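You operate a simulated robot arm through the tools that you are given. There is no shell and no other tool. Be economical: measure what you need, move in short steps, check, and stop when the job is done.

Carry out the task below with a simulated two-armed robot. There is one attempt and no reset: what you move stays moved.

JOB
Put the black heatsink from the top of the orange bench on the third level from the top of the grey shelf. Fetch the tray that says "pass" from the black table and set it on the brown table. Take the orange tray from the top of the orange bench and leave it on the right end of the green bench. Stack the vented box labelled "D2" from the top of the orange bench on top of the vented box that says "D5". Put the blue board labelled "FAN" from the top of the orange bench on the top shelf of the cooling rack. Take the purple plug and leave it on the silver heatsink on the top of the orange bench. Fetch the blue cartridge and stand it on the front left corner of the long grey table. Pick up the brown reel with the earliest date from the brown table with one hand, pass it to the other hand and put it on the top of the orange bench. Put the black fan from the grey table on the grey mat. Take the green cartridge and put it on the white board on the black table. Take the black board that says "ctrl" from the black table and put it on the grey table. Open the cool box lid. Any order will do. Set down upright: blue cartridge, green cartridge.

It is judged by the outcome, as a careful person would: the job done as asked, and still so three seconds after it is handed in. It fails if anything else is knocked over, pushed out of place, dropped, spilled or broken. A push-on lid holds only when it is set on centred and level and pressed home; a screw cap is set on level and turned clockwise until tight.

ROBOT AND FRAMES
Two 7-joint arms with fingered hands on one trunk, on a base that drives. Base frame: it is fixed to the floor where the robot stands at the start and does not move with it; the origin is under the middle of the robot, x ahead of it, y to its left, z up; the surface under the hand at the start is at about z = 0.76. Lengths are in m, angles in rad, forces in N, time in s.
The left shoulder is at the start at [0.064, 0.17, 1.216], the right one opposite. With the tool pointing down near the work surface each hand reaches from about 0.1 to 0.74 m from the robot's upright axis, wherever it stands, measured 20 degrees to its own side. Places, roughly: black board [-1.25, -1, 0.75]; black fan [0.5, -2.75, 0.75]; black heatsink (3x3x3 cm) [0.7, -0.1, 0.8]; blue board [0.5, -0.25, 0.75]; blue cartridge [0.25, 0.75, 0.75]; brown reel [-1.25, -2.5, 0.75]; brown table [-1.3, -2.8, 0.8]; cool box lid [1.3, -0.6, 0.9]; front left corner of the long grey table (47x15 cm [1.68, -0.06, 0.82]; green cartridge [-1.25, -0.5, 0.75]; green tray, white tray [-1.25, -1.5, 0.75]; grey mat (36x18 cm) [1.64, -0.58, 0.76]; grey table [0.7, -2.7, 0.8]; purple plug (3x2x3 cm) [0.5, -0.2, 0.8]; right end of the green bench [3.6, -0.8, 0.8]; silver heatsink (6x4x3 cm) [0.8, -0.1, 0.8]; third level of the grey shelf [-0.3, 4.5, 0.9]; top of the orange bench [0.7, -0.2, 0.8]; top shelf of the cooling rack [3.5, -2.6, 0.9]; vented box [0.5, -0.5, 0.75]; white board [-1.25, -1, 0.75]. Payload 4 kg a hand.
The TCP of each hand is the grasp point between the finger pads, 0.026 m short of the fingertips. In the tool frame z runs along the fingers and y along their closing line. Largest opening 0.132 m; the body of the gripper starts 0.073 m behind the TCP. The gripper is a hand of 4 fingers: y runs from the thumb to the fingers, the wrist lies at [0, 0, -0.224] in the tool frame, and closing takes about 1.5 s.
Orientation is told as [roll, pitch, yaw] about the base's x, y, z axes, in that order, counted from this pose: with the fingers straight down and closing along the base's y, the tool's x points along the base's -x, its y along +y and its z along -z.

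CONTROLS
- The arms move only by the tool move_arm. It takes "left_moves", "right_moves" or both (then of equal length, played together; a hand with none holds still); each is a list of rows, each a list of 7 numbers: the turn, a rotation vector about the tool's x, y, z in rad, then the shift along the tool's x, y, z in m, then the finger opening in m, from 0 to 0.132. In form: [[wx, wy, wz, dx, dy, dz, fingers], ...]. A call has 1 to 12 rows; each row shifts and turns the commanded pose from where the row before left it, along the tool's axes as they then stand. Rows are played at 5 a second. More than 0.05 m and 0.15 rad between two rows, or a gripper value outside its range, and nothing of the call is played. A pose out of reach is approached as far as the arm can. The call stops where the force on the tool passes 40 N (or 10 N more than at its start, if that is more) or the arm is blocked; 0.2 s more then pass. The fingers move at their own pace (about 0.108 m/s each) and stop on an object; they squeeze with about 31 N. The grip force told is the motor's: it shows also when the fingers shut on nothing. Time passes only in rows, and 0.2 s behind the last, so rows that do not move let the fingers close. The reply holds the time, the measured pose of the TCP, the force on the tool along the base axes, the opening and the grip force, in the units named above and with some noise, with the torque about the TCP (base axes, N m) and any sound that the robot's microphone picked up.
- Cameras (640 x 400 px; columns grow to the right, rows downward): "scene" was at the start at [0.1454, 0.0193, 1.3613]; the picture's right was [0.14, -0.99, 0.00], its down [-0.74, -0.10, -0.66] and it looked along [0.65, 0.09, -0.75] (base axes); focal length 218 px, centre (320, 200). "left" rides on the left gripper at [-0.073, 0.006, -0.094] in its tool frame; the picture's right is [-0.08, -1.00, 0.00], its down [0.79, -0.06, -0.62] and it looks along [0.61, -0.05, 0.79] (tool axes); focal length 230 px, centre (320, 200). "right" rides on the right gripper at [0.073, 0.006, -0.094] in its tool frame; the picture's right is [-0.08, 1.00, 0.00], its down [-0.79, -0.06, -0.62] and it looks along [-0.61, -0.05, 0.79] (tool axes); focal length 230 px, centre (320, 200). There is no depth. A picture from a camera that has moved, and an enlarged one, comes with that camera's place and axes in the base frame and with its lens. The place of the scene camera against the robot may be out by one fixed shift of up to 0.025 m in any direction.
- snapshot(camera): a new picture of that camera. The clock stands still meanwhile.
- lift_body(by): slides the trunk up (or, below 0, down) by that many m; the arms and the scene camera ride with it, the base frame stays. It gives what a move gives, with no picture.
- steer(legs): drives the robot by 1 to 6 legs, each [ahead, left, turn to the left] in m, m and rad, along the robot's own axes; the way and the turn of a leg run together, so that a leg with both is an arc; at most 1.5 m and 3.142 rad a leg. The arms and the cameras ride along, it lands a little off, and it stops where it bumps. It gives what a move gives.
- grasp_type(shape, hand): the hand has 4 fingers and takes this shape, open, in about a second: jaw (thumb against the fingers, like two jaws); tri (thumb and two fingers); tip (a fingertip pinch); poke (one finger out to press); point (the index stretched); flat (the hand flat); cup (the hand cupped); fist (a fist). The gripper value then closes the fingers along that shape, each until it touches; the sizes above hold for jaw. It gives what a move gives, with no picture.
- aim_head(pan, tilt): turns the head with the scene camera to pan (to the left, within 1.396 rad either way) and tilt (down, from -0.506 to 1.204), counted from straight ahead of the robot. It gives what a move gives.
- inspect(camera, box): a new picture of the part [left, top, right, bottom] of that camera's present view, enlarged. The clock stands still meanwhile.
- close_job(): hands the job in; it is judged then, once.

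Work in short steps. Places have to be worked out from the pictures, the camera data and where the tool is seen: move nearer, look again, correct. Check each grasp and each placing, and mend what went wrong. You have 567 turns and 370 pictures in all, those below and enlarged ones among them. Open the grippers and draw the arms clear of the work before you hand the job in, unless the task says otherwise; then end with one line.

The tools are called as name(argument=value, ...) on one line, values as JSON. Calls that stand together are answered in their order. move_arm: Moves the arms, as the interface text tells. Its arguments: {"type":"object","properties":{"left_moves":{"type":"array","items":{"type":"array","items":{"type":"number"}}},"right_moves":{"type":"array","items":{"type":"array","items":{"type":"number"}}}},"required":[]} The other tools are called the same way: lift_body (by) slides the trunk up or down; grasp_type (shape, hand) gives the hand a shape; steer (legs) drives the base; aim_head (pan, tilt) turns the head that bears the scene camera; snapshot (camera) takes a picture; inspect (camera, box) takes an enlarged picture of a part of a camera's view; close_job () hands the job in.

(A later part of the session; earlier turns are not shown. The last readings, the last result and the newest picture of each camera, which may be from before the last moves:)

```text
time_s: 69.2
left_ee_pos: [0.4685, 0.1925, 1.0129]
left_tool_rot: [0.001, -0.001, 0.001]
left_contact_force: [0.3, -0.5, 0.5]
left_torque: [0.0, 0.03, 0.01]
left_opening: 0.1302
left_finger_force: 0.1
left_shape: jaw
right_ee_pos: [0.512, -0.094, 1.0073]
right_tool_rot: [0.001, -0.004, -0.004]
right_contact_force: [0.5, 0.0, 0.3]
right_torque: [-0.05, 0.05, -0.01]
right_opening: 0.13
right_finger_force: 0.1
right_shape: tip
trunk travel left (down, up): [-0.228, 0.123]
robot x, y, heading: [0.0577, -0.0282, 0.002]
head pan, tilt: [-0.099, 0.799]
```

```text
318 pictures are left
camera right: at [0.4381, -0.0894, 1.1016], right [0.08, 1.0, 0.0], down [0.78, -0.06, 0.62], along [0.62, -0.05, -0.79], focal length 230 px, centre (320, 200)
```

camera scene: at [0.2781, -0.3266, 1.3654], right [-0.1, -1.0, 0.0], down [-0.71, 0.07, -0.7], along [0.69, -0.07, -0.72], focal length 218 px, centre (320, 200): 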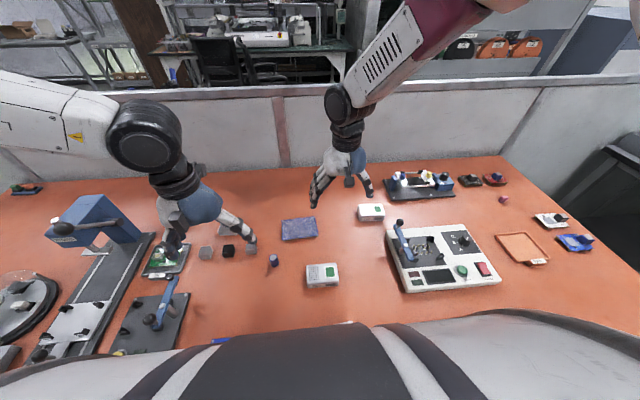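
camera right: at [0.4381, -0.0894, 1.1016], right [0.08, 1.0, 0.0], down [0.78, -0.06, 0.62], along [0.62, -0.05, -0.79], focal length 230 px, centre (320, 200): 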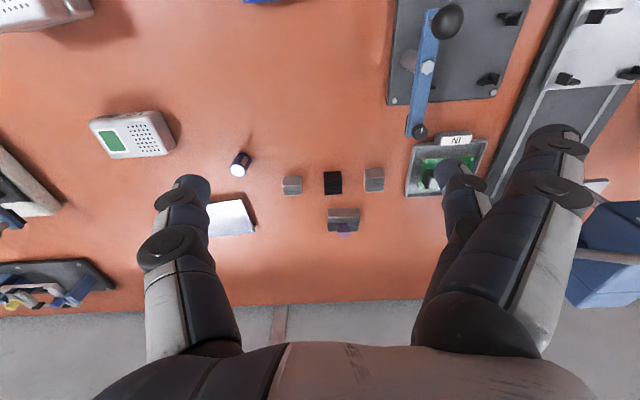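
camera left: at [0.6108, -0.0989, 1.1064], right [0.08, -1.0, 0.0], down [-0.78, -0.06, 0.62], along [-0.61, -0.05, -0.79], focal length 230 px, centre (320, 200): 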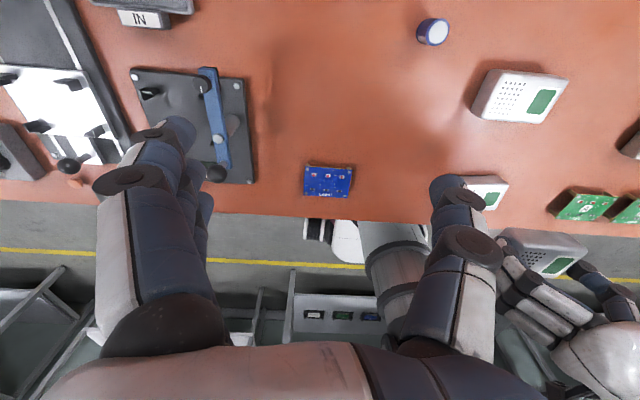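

Neighbouring sinks crowd in y, so I turn the hand 90° to pinch along x. First rotate at height.

move_arm(right_moves=[[0, 0, -0.1428, 0, 0, 0, 0.13], [0, 0, -0.1428, 0, 0, 0, 0.13], [0, 0, -0.1428, 0, 0, 0, 0.13], [0, 0, -0.1428, 0, 0, 0, 0.13], [0, 0, -0.1428, 0, 0, 0, 0.13], [0, 0, -0.1428, 0, 0, 0, 0.13], [0, 0, -0.1428, 0, 0, 0, 0.13], [0, 0, -0.1428, 0, 0, 0, 0.13], [0, 0, -0.1428, 0, 0, 0, 0.13], [0, 0, -0.1428, 0, 0, 0, 0.13], [0, 0, -0.1428, 0, 0, 0, 0.07]])

```text
time_s: 71.6
left_ee_pos: [0.468, 0.192, 1.0127]
left_tool_rot: [0.001, 0.0, 0.0]
left_contact_force: [-0.8, 0.7, 0.3]
left_torque: [0.01, 0.02, 0.0]
left_opening: 0.1299
left_finger_force: 0.1
left_shape: jaw
right_ee_pos: [0.5103, -0.0943, 1.0076]
right_tool_rot: [-0.004, -0.001, 1.571]
right_contact_force: [-0.1, -0.5, -0.2]
right_torque: [0.02, 0.02, -0.02]
right_opening: 0.071
right_finger_force: 0.0
right_shape: tip
trunk travel left (down, up): [-0.228, 0.123]
robot x, y, heading: [0.0589, -0.0262, -0.005]
head pan, tilt: [-0.099, 0.799]
```

Move above the black heatsink.

move_arm(right_moves=[[0, 0, 0, 0, -0.04, 0, 0.07], [0, 0, 0, -0.003, -0.04, 0.02, 0.07], [0, 0, 0, -0.003, -0.035, 0.035, 0.07], [0, 0, 0, -0.003, -0.035, 0.035, 0.07], [0, 0, 0, 0, 0, 0.035, 0.07], [0, 0, 0, 0, 0, 0, 0.07]])

snapshot(camera="right")

```text
time_s: 73.0
left_ee_pos: [0.4681, 0.1926, 1.0135]
left_tool_rot: [-0.001, 0.0, 0.0]
left_contact_force: [0.8, 0.8, -0.9]
left_torque: [0.0, -0.01, 0.0]
left_opening: 0.1302
left_finger_force: 0.2
left_shape: jaw
right_ee_pos: [0.6593, -0.0874, 0.8839]
right_tool_rot: [-0.004, -0.002, 1.567]
right_contact_force: [0.6, 0.0, -0.1]
right_torque: [0.02, 0.02, 0.02]
right_opening: 0.0707
right_finger_force: 0.1
right_shape: tip
trunk travel left (down, up): [-0.228, 0.123]
robot x, y, heading: [0.0618, -0.0285, -0.005]
head pan, tilt: [-0.099, 0.799]
```

```text
317 pictures are left
camera right: at [0.6539, -0.1606, 0.9784], right [-1.0, 0.08, 0.0], down [0.06, 0.78, 0.62], along [0.05, 0.62, -0.79], focal length 230 px, centre (320, 200)
```

right: 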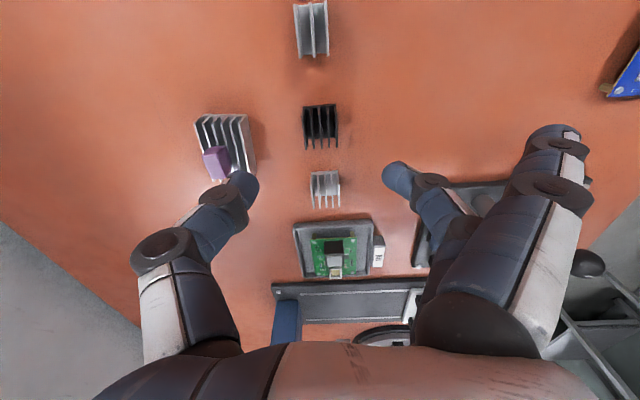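

Tight near the plug; use small opening 0.05, offset slightly, and descend to z=0.805 to check.

move_arm(right_moves=[[0, 0, 0, 0.003, 0.002, 0, 0.048], [0, 0, 0, 0, 0, 0.03, 0.048], [0, 0, 0, 0, 0, 0.03, 0.048], [0, 0, 0, 0, 0, 0.018, 0.048], [0, 0, 0, 0, 0, 0, 0.048]])

snapshot(camera="right")

```text
time_s: 74.2
left_ee_pos: [0.4682, 0.1918, 1.0138]
left_tool_rot: [-0.001, 0.0, 0.001]
left_contact_force: [-0.3, 0.5, 0.9]
left_torque: [0.01, 0.02, -0.01]
left_opening: 0.1302
left_finger_force: 0.1
left_shape: jaw
right_ee_pos: [0.6591, -0.0901, 0.8051]
right_tool_rot: [-0.006, -0.002, 1.569]
right_contact_force: [0.2, -0.9, 0.4]
right_torque: [0.03, -0.03, -0.04]
right_opening: 0.0483
right_finger_force: 0.1
right_shape: tip
trunk travel left (down, up): [-0.228, 0.123]
robot x, y, heading: [0.0621, -0.0298, 0.004]
head pan, tilt: [-0.099, 0.799]
```

```text
316 pictures are left
camera right: at [0.6528, -0.1629, 0.8992], right [-1.0, 0.08, 0.0], down [0.06, 0.78, 0.62], along [0.05, 0.62, -0.79], focal length 230 px, centre (320, 200)
```

right: 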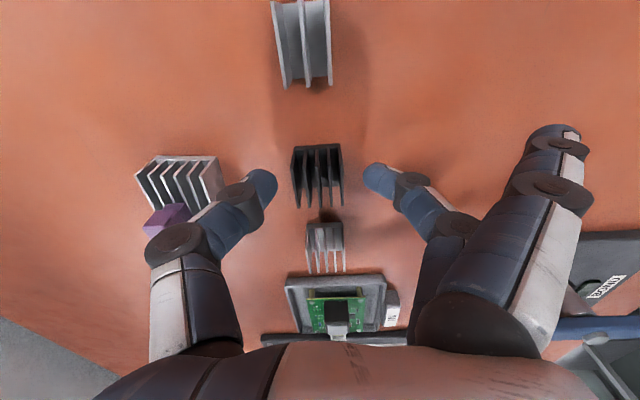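

Down 6 mm more and close.

move_arm(right_moves=[[0, 0, 0, 0, 0, 0.004, 0.048], [0, 0, 0, 0, 0, 0.003, 0.048], [0, 0, 0, 0, 0, 0, 0.0], [0, 0, 0, 0, 0, 0, 0.0], [0, 0, 0, 0, 0, 0, 0.0], [0, 0, 0, 0, 0, 0, 0.0]])

snapshot(camera="right")

```text
time_s: 75.6
left_ee_pos: [0.4675, 0.1925, 1.0131]
left_tool_rot: [-0.001, 0.002, 0.001]
left_contact_force: [-0.3, 0.9, 0.4]
left_torque: [-0.03, -0.01, 0.01]
left_opening: 0.1301
left_finger_force: 0.0
left_shape: jaw
right_ee_pos: [0.6595, -0.089, 0.7982]
right_tool_rot: [-0.003, -0.002, 1.567]
right_contact_force: [-0.3, 0.4, 0.5]
right_torque: [0.0, 0.02, -0.02]
right_opening: 0.0241
right_finger_force: 30.7
right_shape: tip
trunk travel left (down, up): [-0.228, 0.123]
robot x, y, heading: [0.055, -0.0295, 0.003]
head pan, tilt: [-0.099, 0.799]
```

```text
315 pictures are left
camera right: at [0.653, -0.1623, 0.8925], right [-1.0, 0.08, 0.0], down [0.06, 0.78, 0.62], along [0.05, 0.62, -0.79], focal length 230 px, centre (320, 200)
```

right: 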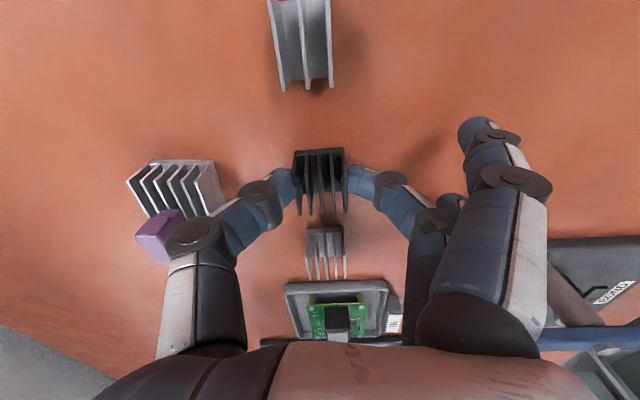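

Gripped (24 mm). Lift straight up and check plug and heatsink.

move_arm(right_moves=[[0, 0, 0, 0, 0, -0.03, 0.0], [0, 0, 0, 0, 0, -0.04, 0.0], [0, 0, 0, 0, 0, -0.04, 0.0], [0, 0, 0, 0, 0.03, -0.04, 0.0]])

snapshot(camera="right")

```text
time_s: 76.6
left_ee_pos: [0.4663, 0.1928, 1.0142]
left_tool_rot: [0.001, -0.001, 0.001]
left_contact_force: [-1.1, 0.5, -0.2]
left_torque: [0.0, 0.02, -0.03]
left_opening: 0.1301
left_finger_force: 0.0
left_shape: jaw
right_ee_pos: [0.6281, -0.0876, 0.9481]
right_tool_rot: [-0.004, -0.001, 1.567]
right_contact_force: [0.0, -0.5, 0.1]
right_torque: [0.02, -0.06, 0.0]
right_opening: 0.0242
right_finger_force: 31.7
right_shape: tip
trunk travel left (down, up): [-0.228, 0.123]
robot x, y, heading: [0.0573, -0.0289, -0.002]
head pan, tilt: [-0.099, 0.799]
```

```text
314 pictures are left
camera right: at [0.6222, -0.1618, 1.042], right [-1.0, 0.08, 0.0], down [0.06, 0.78, 0.62], along [0.05, 0.62, -0.79], focal length 230 px, centre (320, 200)
```

right: 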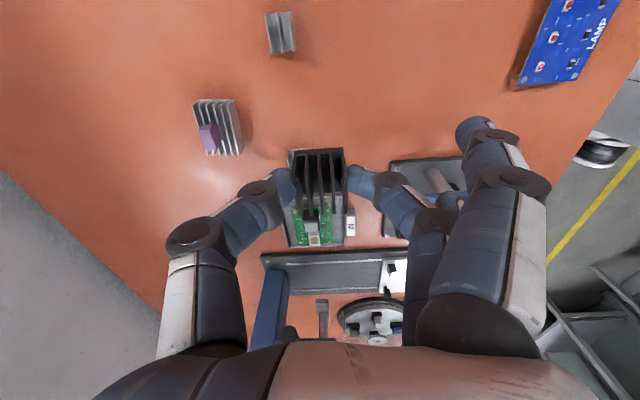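

Heatsink in hand. Tuck the right hand in and drive back and left toward the blue jar/cartridge at ≈[0.37,0.72].

move_arm(right_moves=[[0, 0, 0, 0, 0.04, -0.02, 0.0], [0, 0, 0, 0.02, 0.04, -0.02, 0.0], [0, 0, 0, 0.04, 0.02, -0.02, 0.0], [0, 0, 0, 0.04, 0.02, 0, 0.0], [0, 0, 0, 0.03, 0.02, 0, 0.0]])

steer(legs=[[-0.1, 0, 0], [0, 0.4, 0]])

aim_head(pan=0.5, tilt=0.75)

snapshot(camera="scene")

snapshot(camera="left")

```text
time_s: 77.8
left_ee_pos: [0.4684, 0.1926, 1.0137]
left_tool_rot: [-0.001, 0.0, 0.0]
left_contact_force: [0.5, -1.4, 0.2]
left_torque: [0.02, -0.02, 0.02]
left_opening: 0.1303
left_finger_force: 0.1
left_shape: jaw
right_ee_pos: [0.4892, -0.2197, 1.0094]
right_tool_rot: [-0.006, -0.004, 1.568]
right_contact_force: [0.1, 0.0, -0.6]
right_torque: [-0.02, -0.01, -0.02]
right_opening: 0.0238
right_finger_force: 30.9
right_shape: tip
trunk travel left (down, up): [-0.228, 0.123]
robot x, y, heading: [0.0617, -0.0333, 0.0]
head pan, tilt: [-0.099, 0.799]
```

```text
time_s: 82.5
left_ee_pos: [0.3695, 0.5869, 1.0124]
left_tool_rot: [0.0, -0.001, -0.003]
left_contact_force: [0.0, 0.2, -0.6]
left_torque: [0.03, -0.08, 0.02]
left_opening: 0.1301
left_finger_force: 0.0
left_shape: jaw
right_ee_pos: [0.3901, 0.1747, 1.0088]
right_tool_rot: [-0.004, 0.0, 1.566]
right_contact_force: [0.3, -0.3, -0.1]
right_torque: [0.02, -0.02, 0.03]
right_opening: 0.0239
right_finger_force: 30.9
right_shape: tip
trunk travel left (down, up): [-0.228, 0.123]
robot x, y, heading: [-0.0439, 0.368, -0.003]
head pan, tilt: [-0.099, 0.799]
```

```text
time_s: 83.5
left_ee_pos: [0.3692, 0.5866, 1.0127]
left_tool_rot: [0.001, 0.0, -0.003]
left_contact_force: [-0.5, -0.6, -0.3]
left_torque: [0.0, 0.0, 0.01]
left_opening: 0.1302
left_finger_force: 0.0
left_shape: jaw
right_ee_pos: [0.3895, 0.1749, 1.0095]
right_tool_rot: [-0.005, -0.003, 1.564]
right_contact_force: [-0.5, 0.7, -0.5]
right_torque: [0.03, -0.02, -0.01]
right_opening: 0.0239
right_finger_force: 31.1
right_shape: tip
trunk travel left (down, up): [-0.228, 0.123]
robot x, y, heading: [-0.0407, 0.368, -0.003]
head pan, tilt: [0.499, 0.75]
```

```text
313 pictures are left
camera scene: at [0.101, 0.415, 1.3693], right [0.48, -0.88, 0.0], down [-0.6, -0.32, -0.73], along [0.64, 0.35, -0.68], focal length 218 px, centre (320, 200)
```

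scene: 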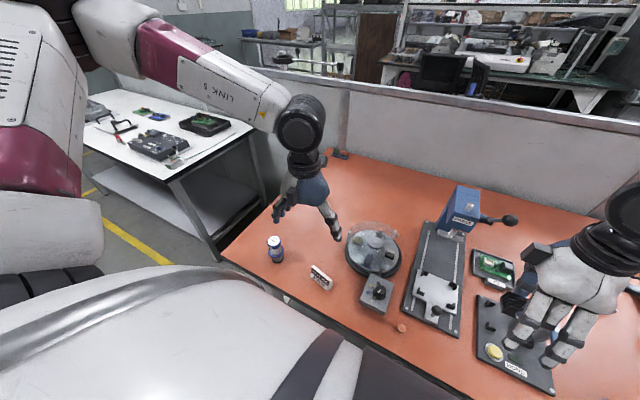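

```text
312 pictures are left
camera left: at [0.4422, 0.5931, 1.1064], right [0.07, -1.0, 0.0], down [-0.79, -0.06, 0.62], along [-0.61, -0.05, -0.79], focal length 230 px, centre (320, 200)
```

left: 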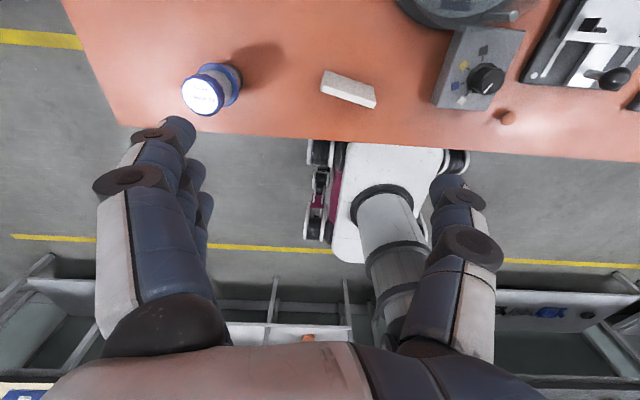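

inspect(camera="scene", box=[240, 220, 340, 300])

inspect(camera="left", box=[160, 50, 260, 120])

```text
5.00 times, centred on (290, 260) of scene
camera zoom: at [0.101, 0.415, 1.3693], right [0.48, -0.88, 0.0], down [-0.6, -0.32, -0.73], along [0.64, 0.35, -0.68], focal length 1091 px, centre (470, -100)
```

zoom: 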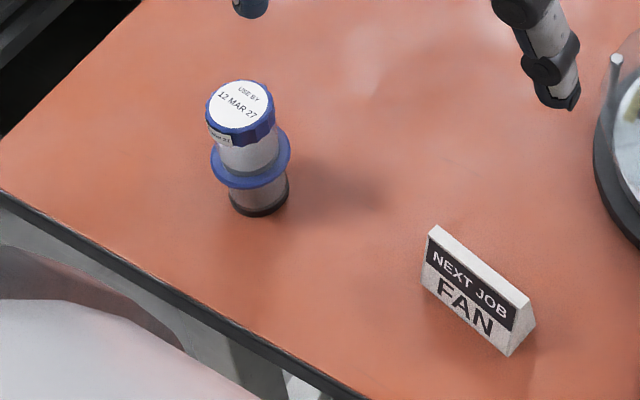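

```text
5.71 times, centred on (210, 85) of left
camera zoom: at [0.4422, 0.5931, 1.1064], right [0.07, -1.0, 0.0], down [-0.79, -0.06, 0.62], along [-0.61, -0.05, -0.79], focal length 1315 px, centre (949, 857)
```

zoom: 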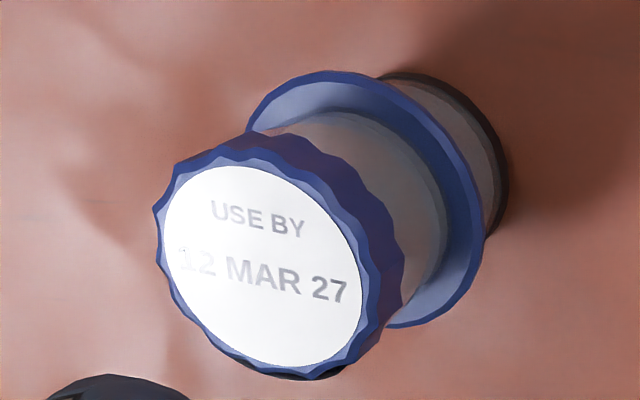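

Cartridge axis at ≈[0.374,0.710], top z≈0.858, flange mid-height. Move the left hand over it.

move_arm(left_moves=[[0, 0, 0, -0.001, 0.04, 0, 0.13], [0, 0, 0, -0.001, 0.04, 0, 0.13], [0, 0, 0, -0.002, 0.043, 0, 0.13], [0, 0, 0, 0, 0, 0.04, 0.13], [0, 0, 0, 0, 0, 0.04, 0.13], [0, 0, 0, 0, 0, 0, 0.13]])

snapshot(camera="left")

```text
time_s: 85.0
left_ee_pos: [0.3705, 0.7087, 0.9311]
left_tool_rot: [0.001, 0.002, -0.001]
left_contact_force: [0.9, 0.2, 1.3]
left_torque: [0.0, 0.0, 0.01]
left_opening: 0.1304
left_finger_force: 0.0
left_shape: jaw
right_ee_pos: [0.3909, 0.1738, 1.0097]
right_tool_rot: [-0.005, -0.004, 1.565]
right_contact_force: [0.2, 0.0, 0.1]
right_torque: [-0.02, -0.01, -0.03]
right_opening: 0.0237
right_finger_force: 31.2
right_shape: tip
trunk travel left (down, up): [-0.228, 0.123]
robot x, y, heading: [-0.0407, 0.3696, -0.002]
head pan, tilt: [0.499, 0.75]
```

```text
309 pictures are left
camera left: at [0.4441, 0.7156, 1.0254], right [0.07, -1.0, 0.0], down [-0.79, -0.06, 0.62], along [-0.61, -0.05, -0.79], focal length 230 px, centre (320, 200)
```

left: 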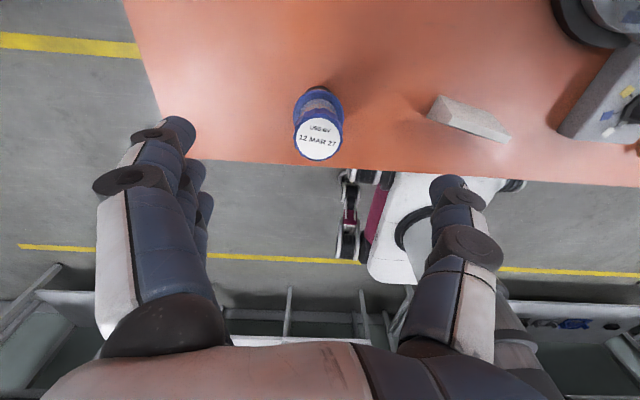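

Aligned; lower to z≈0.847 and close on the cap.

move_arm(left_moves=[[0, 0, 0, -0.005, 0.001, 0.04, 0.13], [0, 0, 0, 0, 0, 0.043, 0.13], [0, 0, 0, 0, 0, 0, 0.08], [0, 0, 0, 0, 0, 0, 0.02], [0, 0, 0, 0, 0, 0, 0.02], [0, 0, 0, 0, 0, 0, 0.02], [0, 0, 0, 0, 0, 0, 0.02]])

snapshot(camera="left")

```text
time_s: 86.5
left_ee_pos: [0.3767, 0.7123, 0.8484]
left_tool_rot: [0.001, 0.001, -0.002]
left_contact_force: [-0.1, 0.5, 0.9]
left_torque: [0.1, 0.07, 0.0]
left_opening: 0.0185
left_finger_force: 30.6
left_shape: jaw
right_ee_pos: [0.3889, 0.1745, 1.0093]
right_tool_rot: [-0.006, -0.003, 1.565]
right_contact_force: [0.1, -1.0, 0.4]
right_torque: [0.01, -0.02, 0.01]
right_opening: 0.0238
right_finger_force: 30.7
right_shape: tip
trunk travel left (down, up): [-0.228, 0.123]
robot x, y, heading: [-0.0384, 0.3671, -0.003]
head pan, tilt: [0.499, 0.75]
```

```text
308 pictures are left
camera left: at [0.4492, 0.7174, 0.9417], right [0.07, -1.0, 0.0], down [-0.79, -0.06, 0.62], along [-0.61, -0.05, -0.79], focal length 230 px, centre (320, 200)
```

left: 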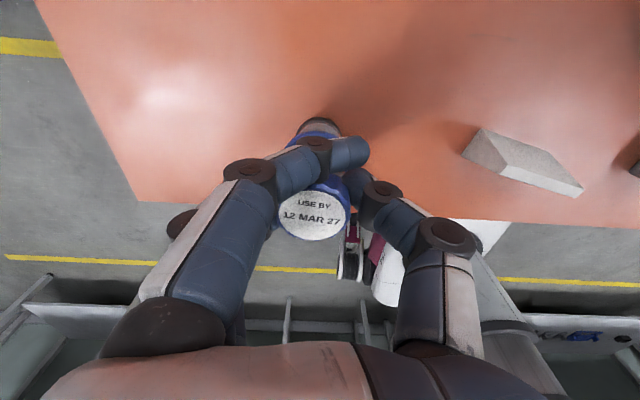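

Fingers wrap the cap. Lift slightly and check it comes along upright.

move_arm(left_moves=[[0, 0, 0, 0, 0, -0.02, 0.0], [0, 0, 0, 0, 0, -0.03, 0.0], [0, 0, 0, 0, 0, 0, 0.0]])

inspect(camera="left", box=[200, 80, 460, 260])

inspect(camera="scene", box=[210, 190, 350, 290])

```text
time_s: 87.3
left_ee_pos: [0.3768, 0.7113, 0.8996]
left_tool_rot: [0.0, 0.002, -0.002]
left_contact_force: [-0.5, 0.5, -3.0]
left_torque: [-0.02, -0.02, 0.01]
left_opening: 0.0186
left_finger_force: 30.5
left_shape: jaw
right_ee_pos: [0.3916, 0.1748, 1.0093]
right_tool_rot: [-0.004, -0.002, 1.565]
right_contact_force: [0.4, 0.3, -0.5]
right_torque: [0.03, 0.04, -0.01]
right_opening: 0.0236
right_finger_force: 30.5
right_shape: tip
trunk travel left (down, up): [-0.228, 0.123]
robot x, y, heading: [-0.0384, 0.3667, -0.007]
head pan, tilt: [0.499, 0.75]
```

```text
2.22 times, centred on (330, 170) of left
camera zoom: at [0.4504, 0.7172, 0.9928], right [0.07, -1.0, 0.0], down [-0.78, -0.06, 0.62], along [-0.62, -0.05, -0.79], focal length 511 px, centre (298, 267)
```

zoom: 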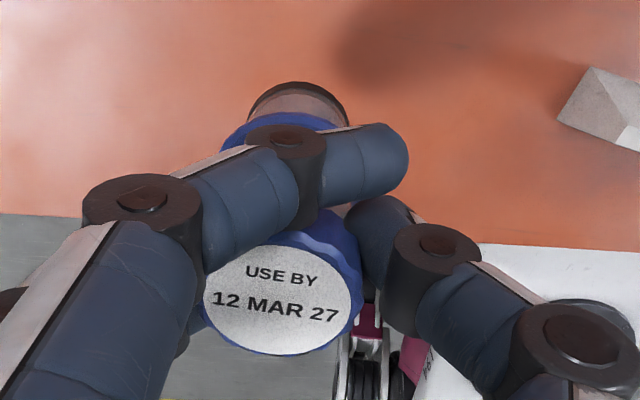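

```text
4.00 times, centred on (280, 240) of scene
camera zoom: at [0.1014, 0.4153, 1.3692], right [0.48, -0.88, 0.0], down [-0.6, -0.32, -0.73], along [0.64, 0.35, -0.68], focal length 873 px, centre (480, 40)
```

zoom: 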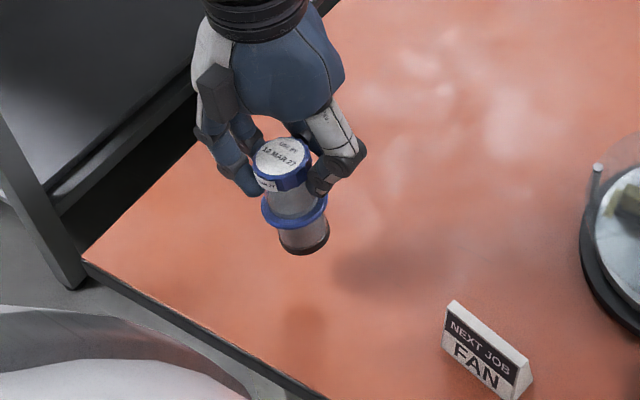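

Cartridge held upright. Raise it, then back out, turn left 90° and look toward the shelf.

move_arm(left_moves=[[0, 0, 0, 0, 0, -0.04, 0.0], [0, 0, 0, 0, -0.03, -0.03, 0.0], [0, 0, 0, 0, -0.04, 0.0, 0.0], [0, 0, 0, 0, -0.04, 0.0, 0.0]])

steer(legs=[[-0.32, 0, 0], [0, 0, 1.571]])

aim_head(pan=0, tilt=0.3)

snapshot(camera="scene")

```text
time_s: 88.3
left_ee_pos: [0.3769, 0.5991, 0.9694]
left_tool_rot: [-0.001, -0.001, -0.001]
left_contact_force: [0.6, -0.4, -3.2]
left_torque: [0.01, 0.0, -0.02]
left_opening: 0.0179
left_finger_force: 31.1
left_shape: jaw
right_ee_pos: [0.3906, 0.1737, 1.0093]
right_tool_rot: [-0.004, -0.003, 1.564]
right_contact_force: [0.3, -0.2, 0.3]
right_torque: [0.02, -0.03, -0.02]
right_opening: 0.0237
right_finger_force: 31.1
right_shape: tip
trunk travel left (down, up): [-0.228, 0.123]
robot x, y, heading: [-0.0433, 0.3644, -0.002]
head pan, tilt: [0.499, 0.75]
```

```text
time_s: 94.3
left_ee_pos: [-0.5919, 0.7898, 0.9683]
left_tool_rot: [0.0, 0.001, 1.541]
left_contact_force: [0.0, -0.3, -2.4]
left_torque: [0.01, -0.05, 0.0]
left_opening: 0.0182
left_finger_force: 30.3
left_shape: jaw
right_ee_pos: [-0.1637, 0.7929, 1.0106]
right_tool_rot: [-0.005, -0.004, 3.109]
right_contact_force: [-0.1, 0.4, -1.0]
right_torque: [0.02, 0.01, -0.03]
right_opening: 0.0236
right_finger_force: 30.8
right_shape: tip
trunk travel left (down, up): [-0.228, 0.123]
robot x, y, heading: [-0.3709, 0.3699, 1.543]
head pan, tilt: [0.499, 0.75]
```

```text
time_s: 95.2
left_ee_pos: [-0.5896, 0.7912, 0.9677]
left_tool_rot: [0.001, 0.001, 1.541]
left_contact_force: [-0.2, 0.4, -1.4]
left_torque: [0.01, -0.01, -0.02]
left_opening: 0.0181
left_finger_force: 31.7
left_shape: jaw
right_ee_pos: [-0.1646, 0.793, 1.01]
right_tool_rot: [-0.004, -0.002, 3.111]
right_contact_force: [0.0, -0.4, -0.5]
right_torque: [-0.01, -0.01, -0.02]
right_opening: 0.0237
right_finger_force: 31.2
right_shape: tip
trunk travel left (down, up): [-0.228, 0.123]
robot x, y, heading: [-0.3697, 0.3666, 1.541]
head pan, tilt: [0.0, 0.3]
```

```text
305 pictures are left
camera scene: at [-0.3564, 0.5299, 1.4096], right [1.0, -0.03, 0.0], down [-0.01, -0.3, -0.95], along [0.03, 0.95, -0.3], focal length 218 px, centre (320, 200)
```

scene: 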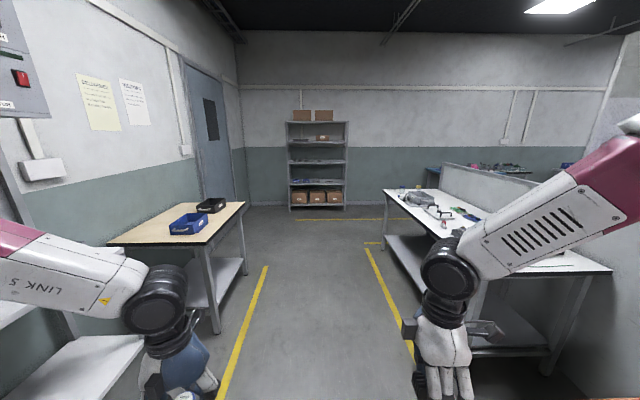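

Corridor is clear. Drive ahead about 2.85 m toward the shelf.

steer(legs=[[1.4, 0.05, 0.03], [1.4, 0.05, 0]])

snapshot(camera="scene")

```text
time_s: 108.7
left_ee_pos: [-0.6886, 3.5652, 0.9682]
left_tool_rot: [0.001, 0.001, 1.575]
left_contact_force: [0.5, -0.4, -1.9]
left_torque: [0.01, -0.02, 0.02]
left_opening: 0.0182
left_finger_force: 30.4
left_shape: jaw
right_ee_pos: [-0.2617, 3.5828, 1.0098]
right_tool_rot: [-0.003, 0.0, -3.14]
right_contact_force: [0.0, -0.4, 0.0]
right_torque: [-0.03, 0.02, 0.0]
right_opening: 0.0236
right_finger_force: 30.7
right_shape: tip
trunk travel left (down, up): [-0.228, 0.123]
robot x, y, heading: [-0.4531, 3.1468, 1.578]
head pan, tilt: [0.0, 0.3]
```

```text
304 pictures are left
camera scene: at [-0.4441, 3.3136, 1.4097], right [1.0, 0.01, 0.0], down [0.0, -0.3, -0.96], along [-0.01, 0.96, -0.3], focal length 218 px, centre (320, 200)
```

scene: 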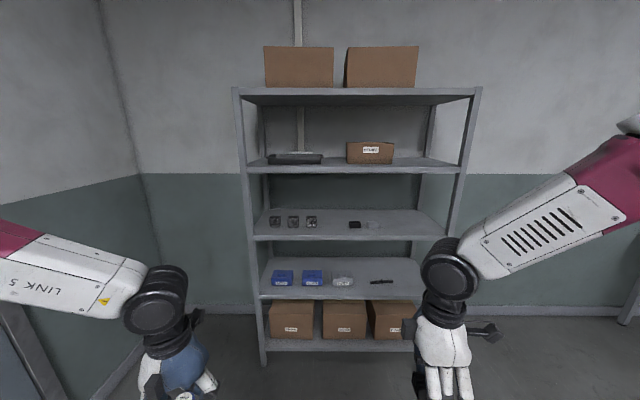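

Third level's front edge is at y≈4.33, z≈0.89; gap ≈0.32. Rotate the right hand back so it pinches laterally, then tilt fingers forward ~25°.

move_arm(right_moves=[[0, 0, 0.1428, 0, 0, 0, 0.0], [0, 0, 0.1428, 0, 0, 0, 0.0], [0, 0, 0.1428, 0, 0, 0, 0.0], [0, 0, 0.1428, 0, 0, 0, 0.0], [0, 0, 0.1428, 0, 0, 0, 0.0], [0, 0, 0.1428, 0, 0, 0, 0.0], [0, 0, 0.1428, 0, 0, 0, 0.0], [0, 0, 0.1428, 0, 0, 0, 0.0], [0, 0, 0.1428, 0, 0, 0, 0.0], [0, 0, 0.1428, 0, 0, 0, 0.0], [0, 0, 0.1428, 0, 0, 0, 0.0]])

move_arm(right_moves=[[0, -0.11, 0, 0, 0, 0, 0.0], [0, -0.11, 0, 0, 0, 0, 0.0], [0, -0.11, 0, 0, 0, 0, 0.0], [0, -0.11, 0, 0, 0, 0, 0.0], [0, 0, 0, 0, 0, 0, 0.0]])

snapshot(camera="right")

```text
time_s: 111.1
left_ee_pos: [-0.6888, 3.5652, 0.9685]
left_tool_rot: [-0.001, 0.0, 1.576]
left_contact_force: [-0.5, -0.2, -2.2]
left_torque: [0.05, 0.01, 0.04]
left_opening: 0.0181
left_finger_force: 31.2
left_shape: jaw
right_ee_pos: [-0.2626, 3.5827, 1.0096]
right_tool_rot: [0.001, -0.005, 1.571]
right_contact_force: [-0.6, -0.2, 0.0]
right_torque: [-0.03, 0.03, -0.02]
right_opening: 0.0238
right_finger_force: 30.6
right_shape: tip
trunk travel left (down, up): [-0.228, 0.123]
robot x, y, heading: [-0.4516, 3.1539, 1.576]
head pan, tilt: [0.0, 0.3]
```

```text
time_s: 112.3
left_ee_pos: [-0.6873, 3.5663, 0.9681]
left_tool_rot: [-0.001, 0.001, 1.574]
left_contact_force: [1.1, -0.1, -2.8]
left_torque: [0.02, 0.0, -0.02]
left_opening: 0.0181
left_finger_force: 31.1
left_shape: jaw
right_ee_pos: [-0.2623, 3.5824, 1.0091]
right_tool_rot: [0.002, -0.445, 1.572]
right_contact_force: [-0.5, 0.5, -0.6]
right_torque: [0.0, 0.04, -0.03]
right_opening: 0.0237
right_finger_force: 30.9
right_shape: tip
trunk travel left (down, up): [-0.228, 0.123]
robot x, y, heading: [-0.4483, 3.1535, 1.578]
head pan, tilt: [0.0, 0.3]
```

```text
303 pictures are left
camera right: at [-0.2665, 3.4763, 1.0624], right [-1.0, 0.07, 0.04], down [0.06, 0.44, 0.89], along [0.04, 0.89, -0.45], focal length 230 px, centre (320, 200)
```

right: 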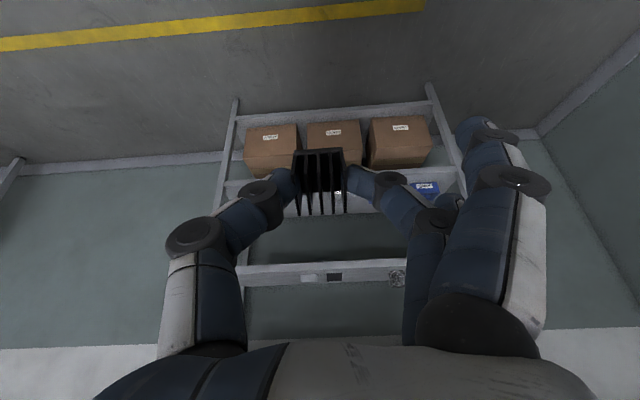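

Retract the left hand, then drive 0.6 m nearer.

move_arm(left_moves=[[0, 0, 0, 0.04, 0, 0, 0.0], [0, 0, 0, 0.04, 0, 0, 0.0], [0, 0, 0, 0.03, 0, 0, 0.0]])

steer(legs=[[0.6, 0, 0]])

snapshot(camera="right")

aim_head(pan=-0.2, tilt=0.55)

snapshot(camera="scene")

```text
time_s: 113.1
left_ee_pos: [-0.6877, 3.4771, 0.9673]
left_tool_rot: [0.001, 0.002, 1.576]
left_contact_force: [-0.2, -0.2, -3.3]
left_torque: [-0.01, -0.02, 0.0]
left_opening: 0.0183
left_finger_force: 30.6
left_shape: jaw
left hand out of reach, approached as far as the arm can: row 3
right_ee_pos: [-0.2622, 3.5843, 1.0091]
right_tool_rot: [0.004, -0.443, 1.574]
right_contact_force: [0.8, 0.8, -1.8]
right_torque: [0.0, -0.04, 0.01]
right_opening: 0.0237
right_finger_force: 30.9
right_shape: tip
trunk travel left (down, up): [-0.228, 0.123]
robot x, y, heading: [-0.4494, 3.1522, 1.577]
head pan, tilt: [0.0, 0.3]
```

```text
time_s: 116.5
left_ee_pos: [-0.6908, 4.0745, 0.9683]
left_tool_rot: [-0.001, 0.002, 1.576]
left_contact_force: [-0.3, 1.0, -3.0]
left_torque: [0.0, -0.03, -0.02]
left_opening: 0.018
left_finger_force: 30.9
left_shape: jaw
right_ee_pos: [-0.2653, 4.1809, 1.0083]
right_tool_rot: [0.003, -0.444, 1.572]
right_contact_force: [-0.1, 0.3, -0.1]
right_torque: [0.02, 0.04, -0.03]
right_opening: 0.0237
right_finger_force: 31.1
right_shape: tip
trunk travel left (down, up): [-0.228, 0.123]
robot x, y, heading: [-0.4559, 3.7506, 1.578]
head pan, tilt: [0.0, 0.3]
```

```text
302 pictures are left
camera right: at [-0.27, 4.0738, 1.0625], right [-1.0, 0.07, 0.04], down [0.06, 0.44, 0.89], along [0.04, 0.89, -0.45], focal length 230 px, centre (320, 200)
```

right: 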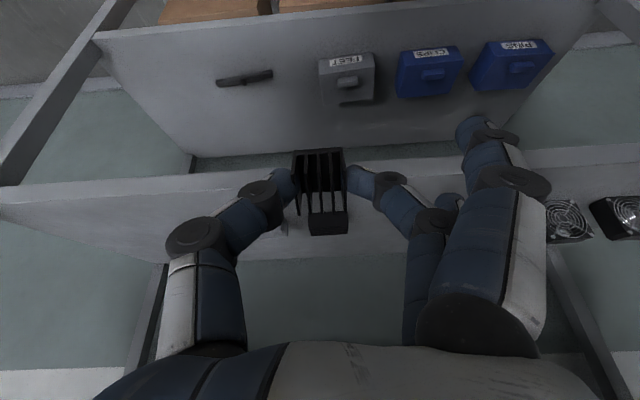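

```text
time_s: 117.2
left_ee_pos: [-0.6921, 4.0729, 0.9673]
left_tool_rot: [0.001, 0.001, 1.575]
left_contact_force: [0.1, -0.7, -3.7]
left_torque: [0.05, -0.02, 0.0]
left_opening: 0.018
left_finger_force: 31.1
left_shape: jaw
right_ee_pos: [-0.2649, 4.1807, 1.0091]
right_tool_rot: [0.001, -0.443, 1.572]
right_contact_force: [0.8, -0.9, -0.6]
right_torque: [0.02, 0.0, 0.0]
right_opening: 0.0239
right_finger_force: 30.9
right_shape: tip
trunk travel left (down, up): [-0.228, 0.123]
robot x, y, heading: [-0.4529, 3.7456, 1.578]
head pan, tilt: [-0.201, 0.55]
```

```text
301 pictures are left
camera scene: at [-0.4292, 3.9052, 1.3868], right [0.98, -0.19, 0.0], down [-0.1, -0.51, -0.85], along [0.17, 0.84, -0.52], focal length 218 px, centre (320, 200)
```

scene: 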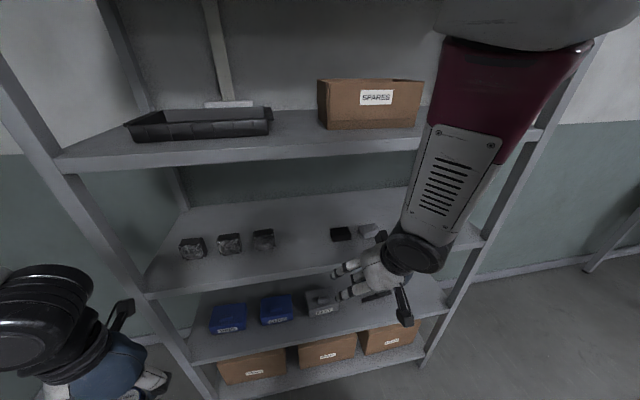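

I'll place it at ≈[-0.37,4.44] on level 3 (free between the items). Drive 8 cm closer, slide left 10 cm and move in at z≈1.0.

steer(legs=[[0.08, 0, 0]])

move_arm(right_moves=[[0, 0, 0, 0, 0.035, 0, 0.0], [0, 0, 0, 0, 0.035, 0, 0.0], [0, 0, 0, 0, 0.035, 0, 0.0], [0, 0, 0, -0.0406, 0, 0.01935, 0.0], [0, 0, 0, -0.0406, 0, 0.01935, 0.0], [0, 0, 0, 0, 0, 0, 0.0]])

snapshot(camera="right")

snapshot(camera="scene")

```text
time_s: 118.3
left_ee_pos: [-0.6911, 4.1546, 0.9668]
left_tool_rot: [0.0, 0.002, 1.575]
left_contact_force: [-0.3, -0.2, -1.8]
left_torque: [-0.01, 0.0, 0.01]
left_opening: 0.018
left_finger_force: 31.3
left_shape: jaw
right_ee_pos: [-0.2654, 4.26, 1.0093]
right_tool_rot: [0.001, -0.445, 1.571]
right_contact_force: [-0.8, 0.0, -1.0]
right_torque: [-0.02, 0.03, 0.01]
right_opening: 0.0237
right_finger_force: 31.0
right_shape: tip
trunk travel left (down, up): [-0.228, 0.123]
robot x, y, heading: [-0.4506, 3.8309, 1.579]
head pan, tilt: [-0.201, 0.55]
```

```text
time_s: 119.7
left_ee_pos: [-0.6902, 4.1518, 0.9677]
left_tool_rot: [-0.001, 0.003, 1.573]
left_contact_force: [-0.1, -0.7, -2.6]
left_torque: [0.02, 0.0, 0.01]
left_opening: 0.018
left_finger_force: 30.9
left_shape: jaw
right_ee_pos: [-0.3662, 4.3522, 1.0179]
right_tool_rot: [0.05, -0.452, 1.527]
right_contact_force: [-0.3, 0.1, 0.5]
right_torque: [0.04, -0.02, -0.01]
right_opening: 0.0233
right_finger_force: 31.0
right_shape: tip
trunk travel left (down, up): [-0.228, 0.123]
robot x, y, heading: [-0.454, 3.8258, 1.574]
head pan, tilt: [-0.201, 0.55]
```

```text
300 pictures are left
camera right: at [-0.3723, 4.2461, 1.0713], right [-0.99, 0.09, 0.08], down [0.11, 0.43, 0.89], along [0.05, 0.9, -0.44], focal length 230 px, centre (320, 200)
```

right: 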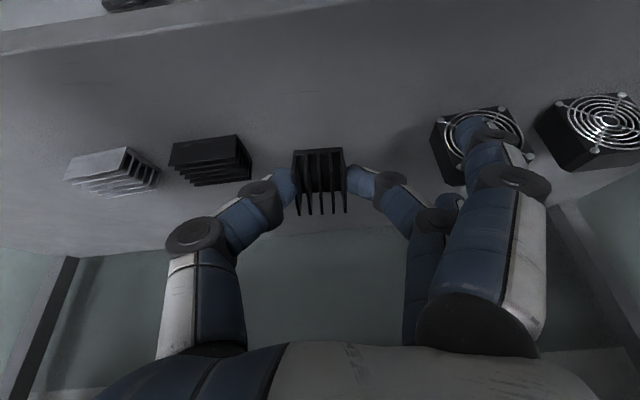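

```text
299 pictures are left
camera scene: at [-0.4292, 3.9841, 1.3869], right [0.98, -0.2, 0.0], down [-0.1, -0.51, -0.85], along [0.17, 0.84, -0.52], focal length 218 px, centre (320, 200)
```

scene: 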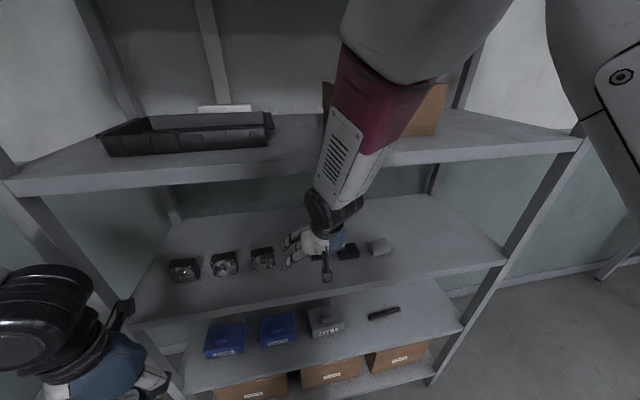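

Shift to x≈-0.35, y≈4.41 and lower to z≈0.955.

move_arm(right_moves=[[0, 0, 0, -0.026, -0.008, 0.0125, 0.0], [0, 0, 0, -0.026, -0.008, 0.0125, 0.0], [0, 0, 0, 0.0129, 0, 0.0271, 0.0], [0, 0, 0, 0.0129, 0, 0.0271, 0.0], [0, 0, 0, 0, 0, 0, 0.0]])

snapshot(camera="right")

inspect(camera="scene", box=[220, 80, 480, 300])

```text
time_s: 120.9
left_ee_pos: [-0.6916, 4.1537, 0.9683]
left_tool_rot: [0.001, 0.002, 1.574]
left_contact_force: [-0.3, -0.2, -3.4]
left_torque: [0.02, -0.01, 0.0]
left_opening: 0.018
left_finger_force: 31.0
left_shape: jaw
right_ee_pos: [-0.3505, 4.4123, 0.9583]
right_tool_rot: [0.024, -0.454, 1.542]
right_contact_force: [-2.6, 1.1, 10.0]
right_torque: [0.13, 0.01, 0.01]
right_opening: 0.0239
right_finger_force: 31.2
right_shape: tip
trunk travel left (down, up): [-0.228, 0.123]
robot x, y, heading: [-0.4544, 3.829, 1.571]
head pan, tilt: [-0.201, 0.55]
```

```text
298 pictures are left
camera right: at [-0.3565, 4.3049, 1.0102], right [-0.99, 0.09, 0.06], down [0.09, 0.43, 0.9], along [0.05, 0.9, -0.44], focal length 230 px, centre (320, 200)
```

right: 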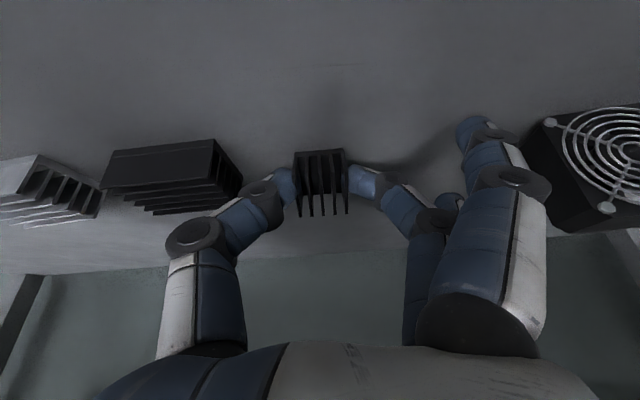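

```text
1.82 times, centred on (350, 190) of scene
camera zoom: at [-0.4298, 3.9846, 1.3869], right [0.98, -0.2, 0.0], down [-0.1, -0.51, -0.85], along [0.17, 0.84, -0.52], focal length 397 px, centre (266, 218)
```

zoom: 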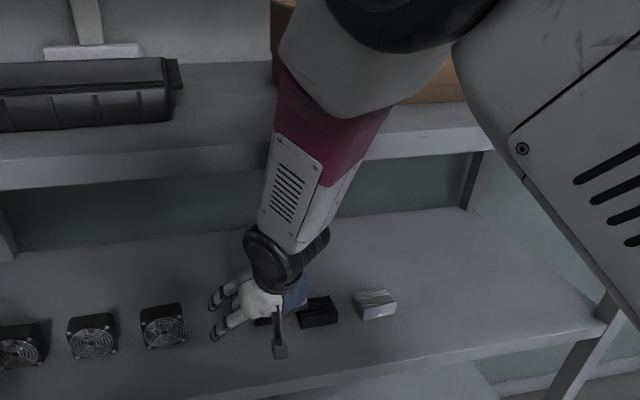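

Contact with the shelf (10 N). Open gently and check the sink settles.

move_arm(right_moves=[[0, 0, 0, 0, 0, 0, 0.03], [0, 0, 0, 0, 0, 0, 0.04], [0, 0, 0, 0, 0, 0, 0.055], [0, 0, 0, 0, 0, 0, 0.055]])

snapshot(camera="right")

```text
time_s: 121.9
left_ee_pos: [-0.6914, 4.1532, 0.9678]
left_tool_rot: [0.0, 0.003, 1.575]
left_contact_force: [0.4, -0.4, -2.4]
left_torque: [0.02, -0.01, 0.03]
left_opening: 0.0179
left_finger_force: 31.2
left_shape: jaw
right_ee_pos: [-0.3485, 4.4087, 0.9523]
right_tool_rot: [0.023, -0.444, 1.542]
right_contact_force: [0.1, -1.0, -0.5]
right_torque: [0.03, 0.04, 0.0]
right_opening: 0.0543
right_finger_force: 0.1
right_shape: tip
trunk travel left (down, up): [-0.228, 0.123]
robot x, y, heading: [-0.4514, 3.8288, 1.573]
head pan, tilt: [-0.201, 0.55]
```

```text
296 pictures are left
camera right: at [-0.3549, 4.3018, 1.0056], right [-0.99, 0.09, 0.05], down [0.09, 0.44, 0.89], along [0.06, 0.89, -0.45], focal length 230 px, centre (320, 200)
```

right: 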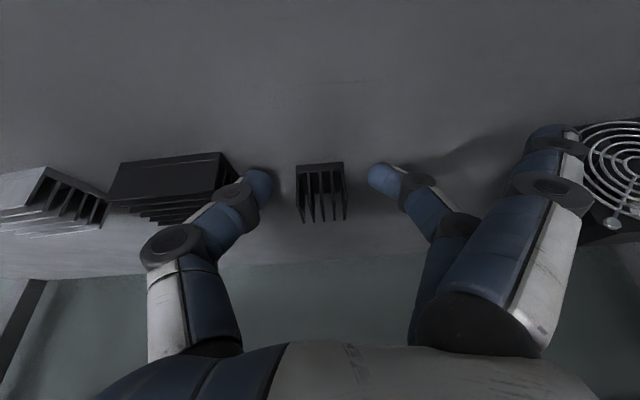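

Released. Withdraw up and back.

move_arm(right_moves=[[0, 0, 0, 0, 0, -0.03, 0.055], [0, 0, 0, 0, 0, -0.03, 0.055], [0, 0, 0, 0.0406, 0, -0.0193, 0.055], [0, 0, 0, 0.0406, 0, -0.0193, 0.055], [0, 0, 0, 0.0406, 0, -0.0193, 0.055]])

snapshot(camera="right")

inspect(camera="scene", box=[220, 180, 480, 320])

```text
time_s: 123.1
left_ee_pos: [-0.6903, 4.1533, 0.9677]
left_tool_rot: [0.0, 0.0, 1.575]
left_contact_force: [-0.3, 0.2, -2.1]
left_torque: [0.01, -0.02, 0.01]
left_opening: 0.0179
left_finger_force: 31.4
left_shape: jaw
right_ee_pos: [-0.3566, 4.2481, 1.0087]
right_tool_rot: [0.101, -0.423, 1.487]
right_contact_force: [0.0, 0.0, -0.4]
right_torque: [0.0, 0.03, -0.03]
right_opening: 0.0546
right_finger_force: 0.0
right_shape: tip
trunk travel left (down, up): [-0.228, 0.123]
robot x, y, heading: [-0.453, 3.8241, 1.577]
head pan, tilt: [-0.201, 0.55]
```

```text
295 pictures are left
camera right: at [-0.3615, 4.142, 1.0641], right [-0.99, 0.11, 0.12], down [0.16, 0.45, 0.88], along [0.04, 0.88, -0.47], focal length 230 px, centre (320, 200)
```

right: 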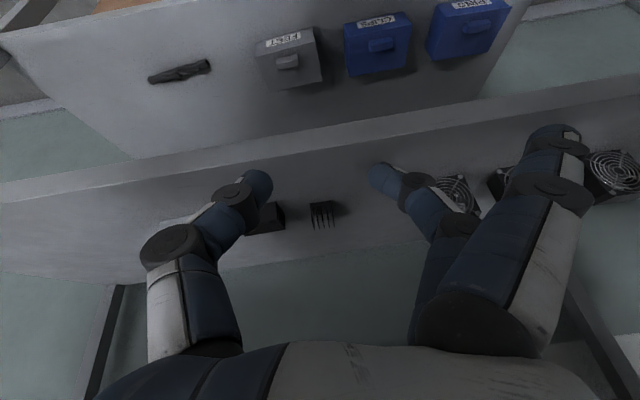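

```text
2.46 times, centred on (350, 250) of scene
camera zoom: at [-0.4297, 3.9872, 1.4087], right [0.98, -0.19, 0.0], down [-0.06, -0.3, -0.95], along [0.18, 0.94, -0.31], focal length 537 px, centre (246, 77)
```

zoom: 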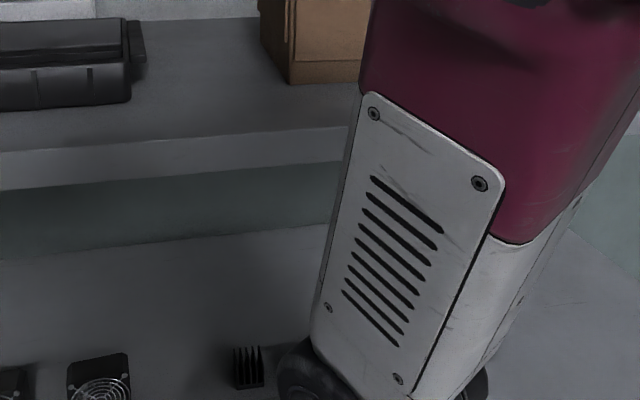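

The black heatsink stands on level 3. Back away 0.6 m and restore the right hand to a neutral pose.

steer(legs=[[-0.6, 0, 0]])

move_arm(right_moves=[[0, 0.11, 0, 0, -0.03, 0, 0.1], [0, 0.11, 0, 0, -0.03, 0, 0.1], [0, 0.11, 0, 0, -0.03, 0, 0.1], [0, 0.1, 0, 0, -0.03, 0, 0.1], [0, 0, 0, 0, 0, 0, 0.1]])

aim_head(pan=-0.8, tilt=0.3)

snapshot(camera="scene")

```text
time_s: 126.5
left_ee_pos: [-0.6894, 3.5584, 0.9675]
left_tool_rot: [-0.001, 0.001, 1.581]
left_contact_force: [0.1, -0.5, -2.8]
left_torque: [-0.02, 0.0, -0.02]
left_opening: 0.018
left_finger_force: 31.0
left_shape: jaw
right_ee_pos: [-0.3576, 3.6598, 1.0132]
right_tool_rot: [0.104, -0.438, 1.503]
right_contact_force: [-0.3, -0.1, 1.0]
right_torque: [0.02, 0.02, 0.02]
right_opening: 0.0544
right_finger_force: 0.2
right_shape: tip
trunk travel left (down, up): [-0.228, 0.123]
robot x, y, heading: [-0.453, 3.2368, 1.578]
head pan, tilt: [-0.201, 0.55]
```

```text
time_s: 127.7
left_ee_pos: [-0.6896, 3.5584, 0.9686]
left_tool_rot: [-0.001, 0.002, 1.58]
left_contact_force: [-0.3, -0.2, -3.2]
left_torque: [0.03, 0.01, 0.0]
left_opening: 0.0181
left_finger_force: 31.3
left_shape: jaw
right_ee_pos: [-0.2397, 3.6561, 1.0012]
right_tool_rot: [0.092, -0.009, 1.546]
right_contact_force: [0.6, -0.1, -0.8]
right_torque: [0.0, -0.05, 0.02]
right_opening: 0.0996
right_finger_force: 0.1
right_shape: tip
trunk travel left (down, up): [-0.228, 0.123]
robot x, y, heading: [-0.4513, 3.2322, 1.58]
head pan, tilt: [-0.201, 0.55]
```

```text
time_s: 128.7
left_ee_pos: [-0.6887, 3.5606, 0.9682]
left_tool_rot: [0.001, 0.002, 1.581]
left_contact_force: [0.7, 0.0, -2.6]
left_torque: [0.0, 0.01, -0.01]
left_opening: 0.0181
left_finger_force: 30.8
left_shape: jaw
right_ee_pos: [-0.2389, 3.6574, 1.0006]
right_tool_rot: [0.093, -0.01, 1.544]
right_contact_force: [0.4, 0.0, 0.5]
right_torque: [0.0, 0.0, 0.0]
right_opening: 0.0999
right_finger_force: 0.0
right_shape: tip
trunk travel left (down, up): [-0.228, 0.123]
robot x, y, heading: [-0.4475, 3.238, 1.581]
head pan, tilt: [-0.799, 0.3]
```

```text
293 pictures are left
camera scene: at [-0.3767, 3.3702, 1.4097], right [0.71, -0.71, 0.0], down [-0.21, -0.21, -0.96], along [0.68, 0.67, -0.3], focal length 218 px, centre (320, 200)
```

scene: 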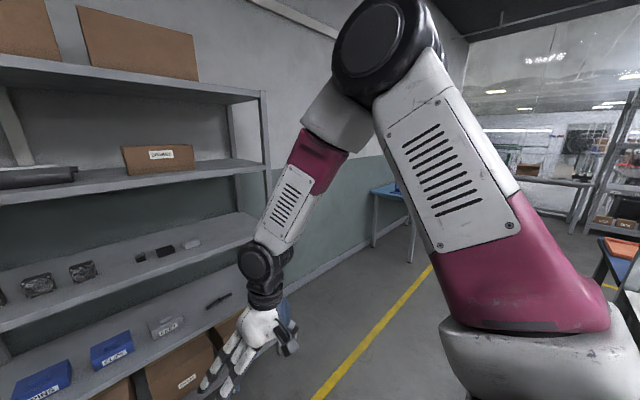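

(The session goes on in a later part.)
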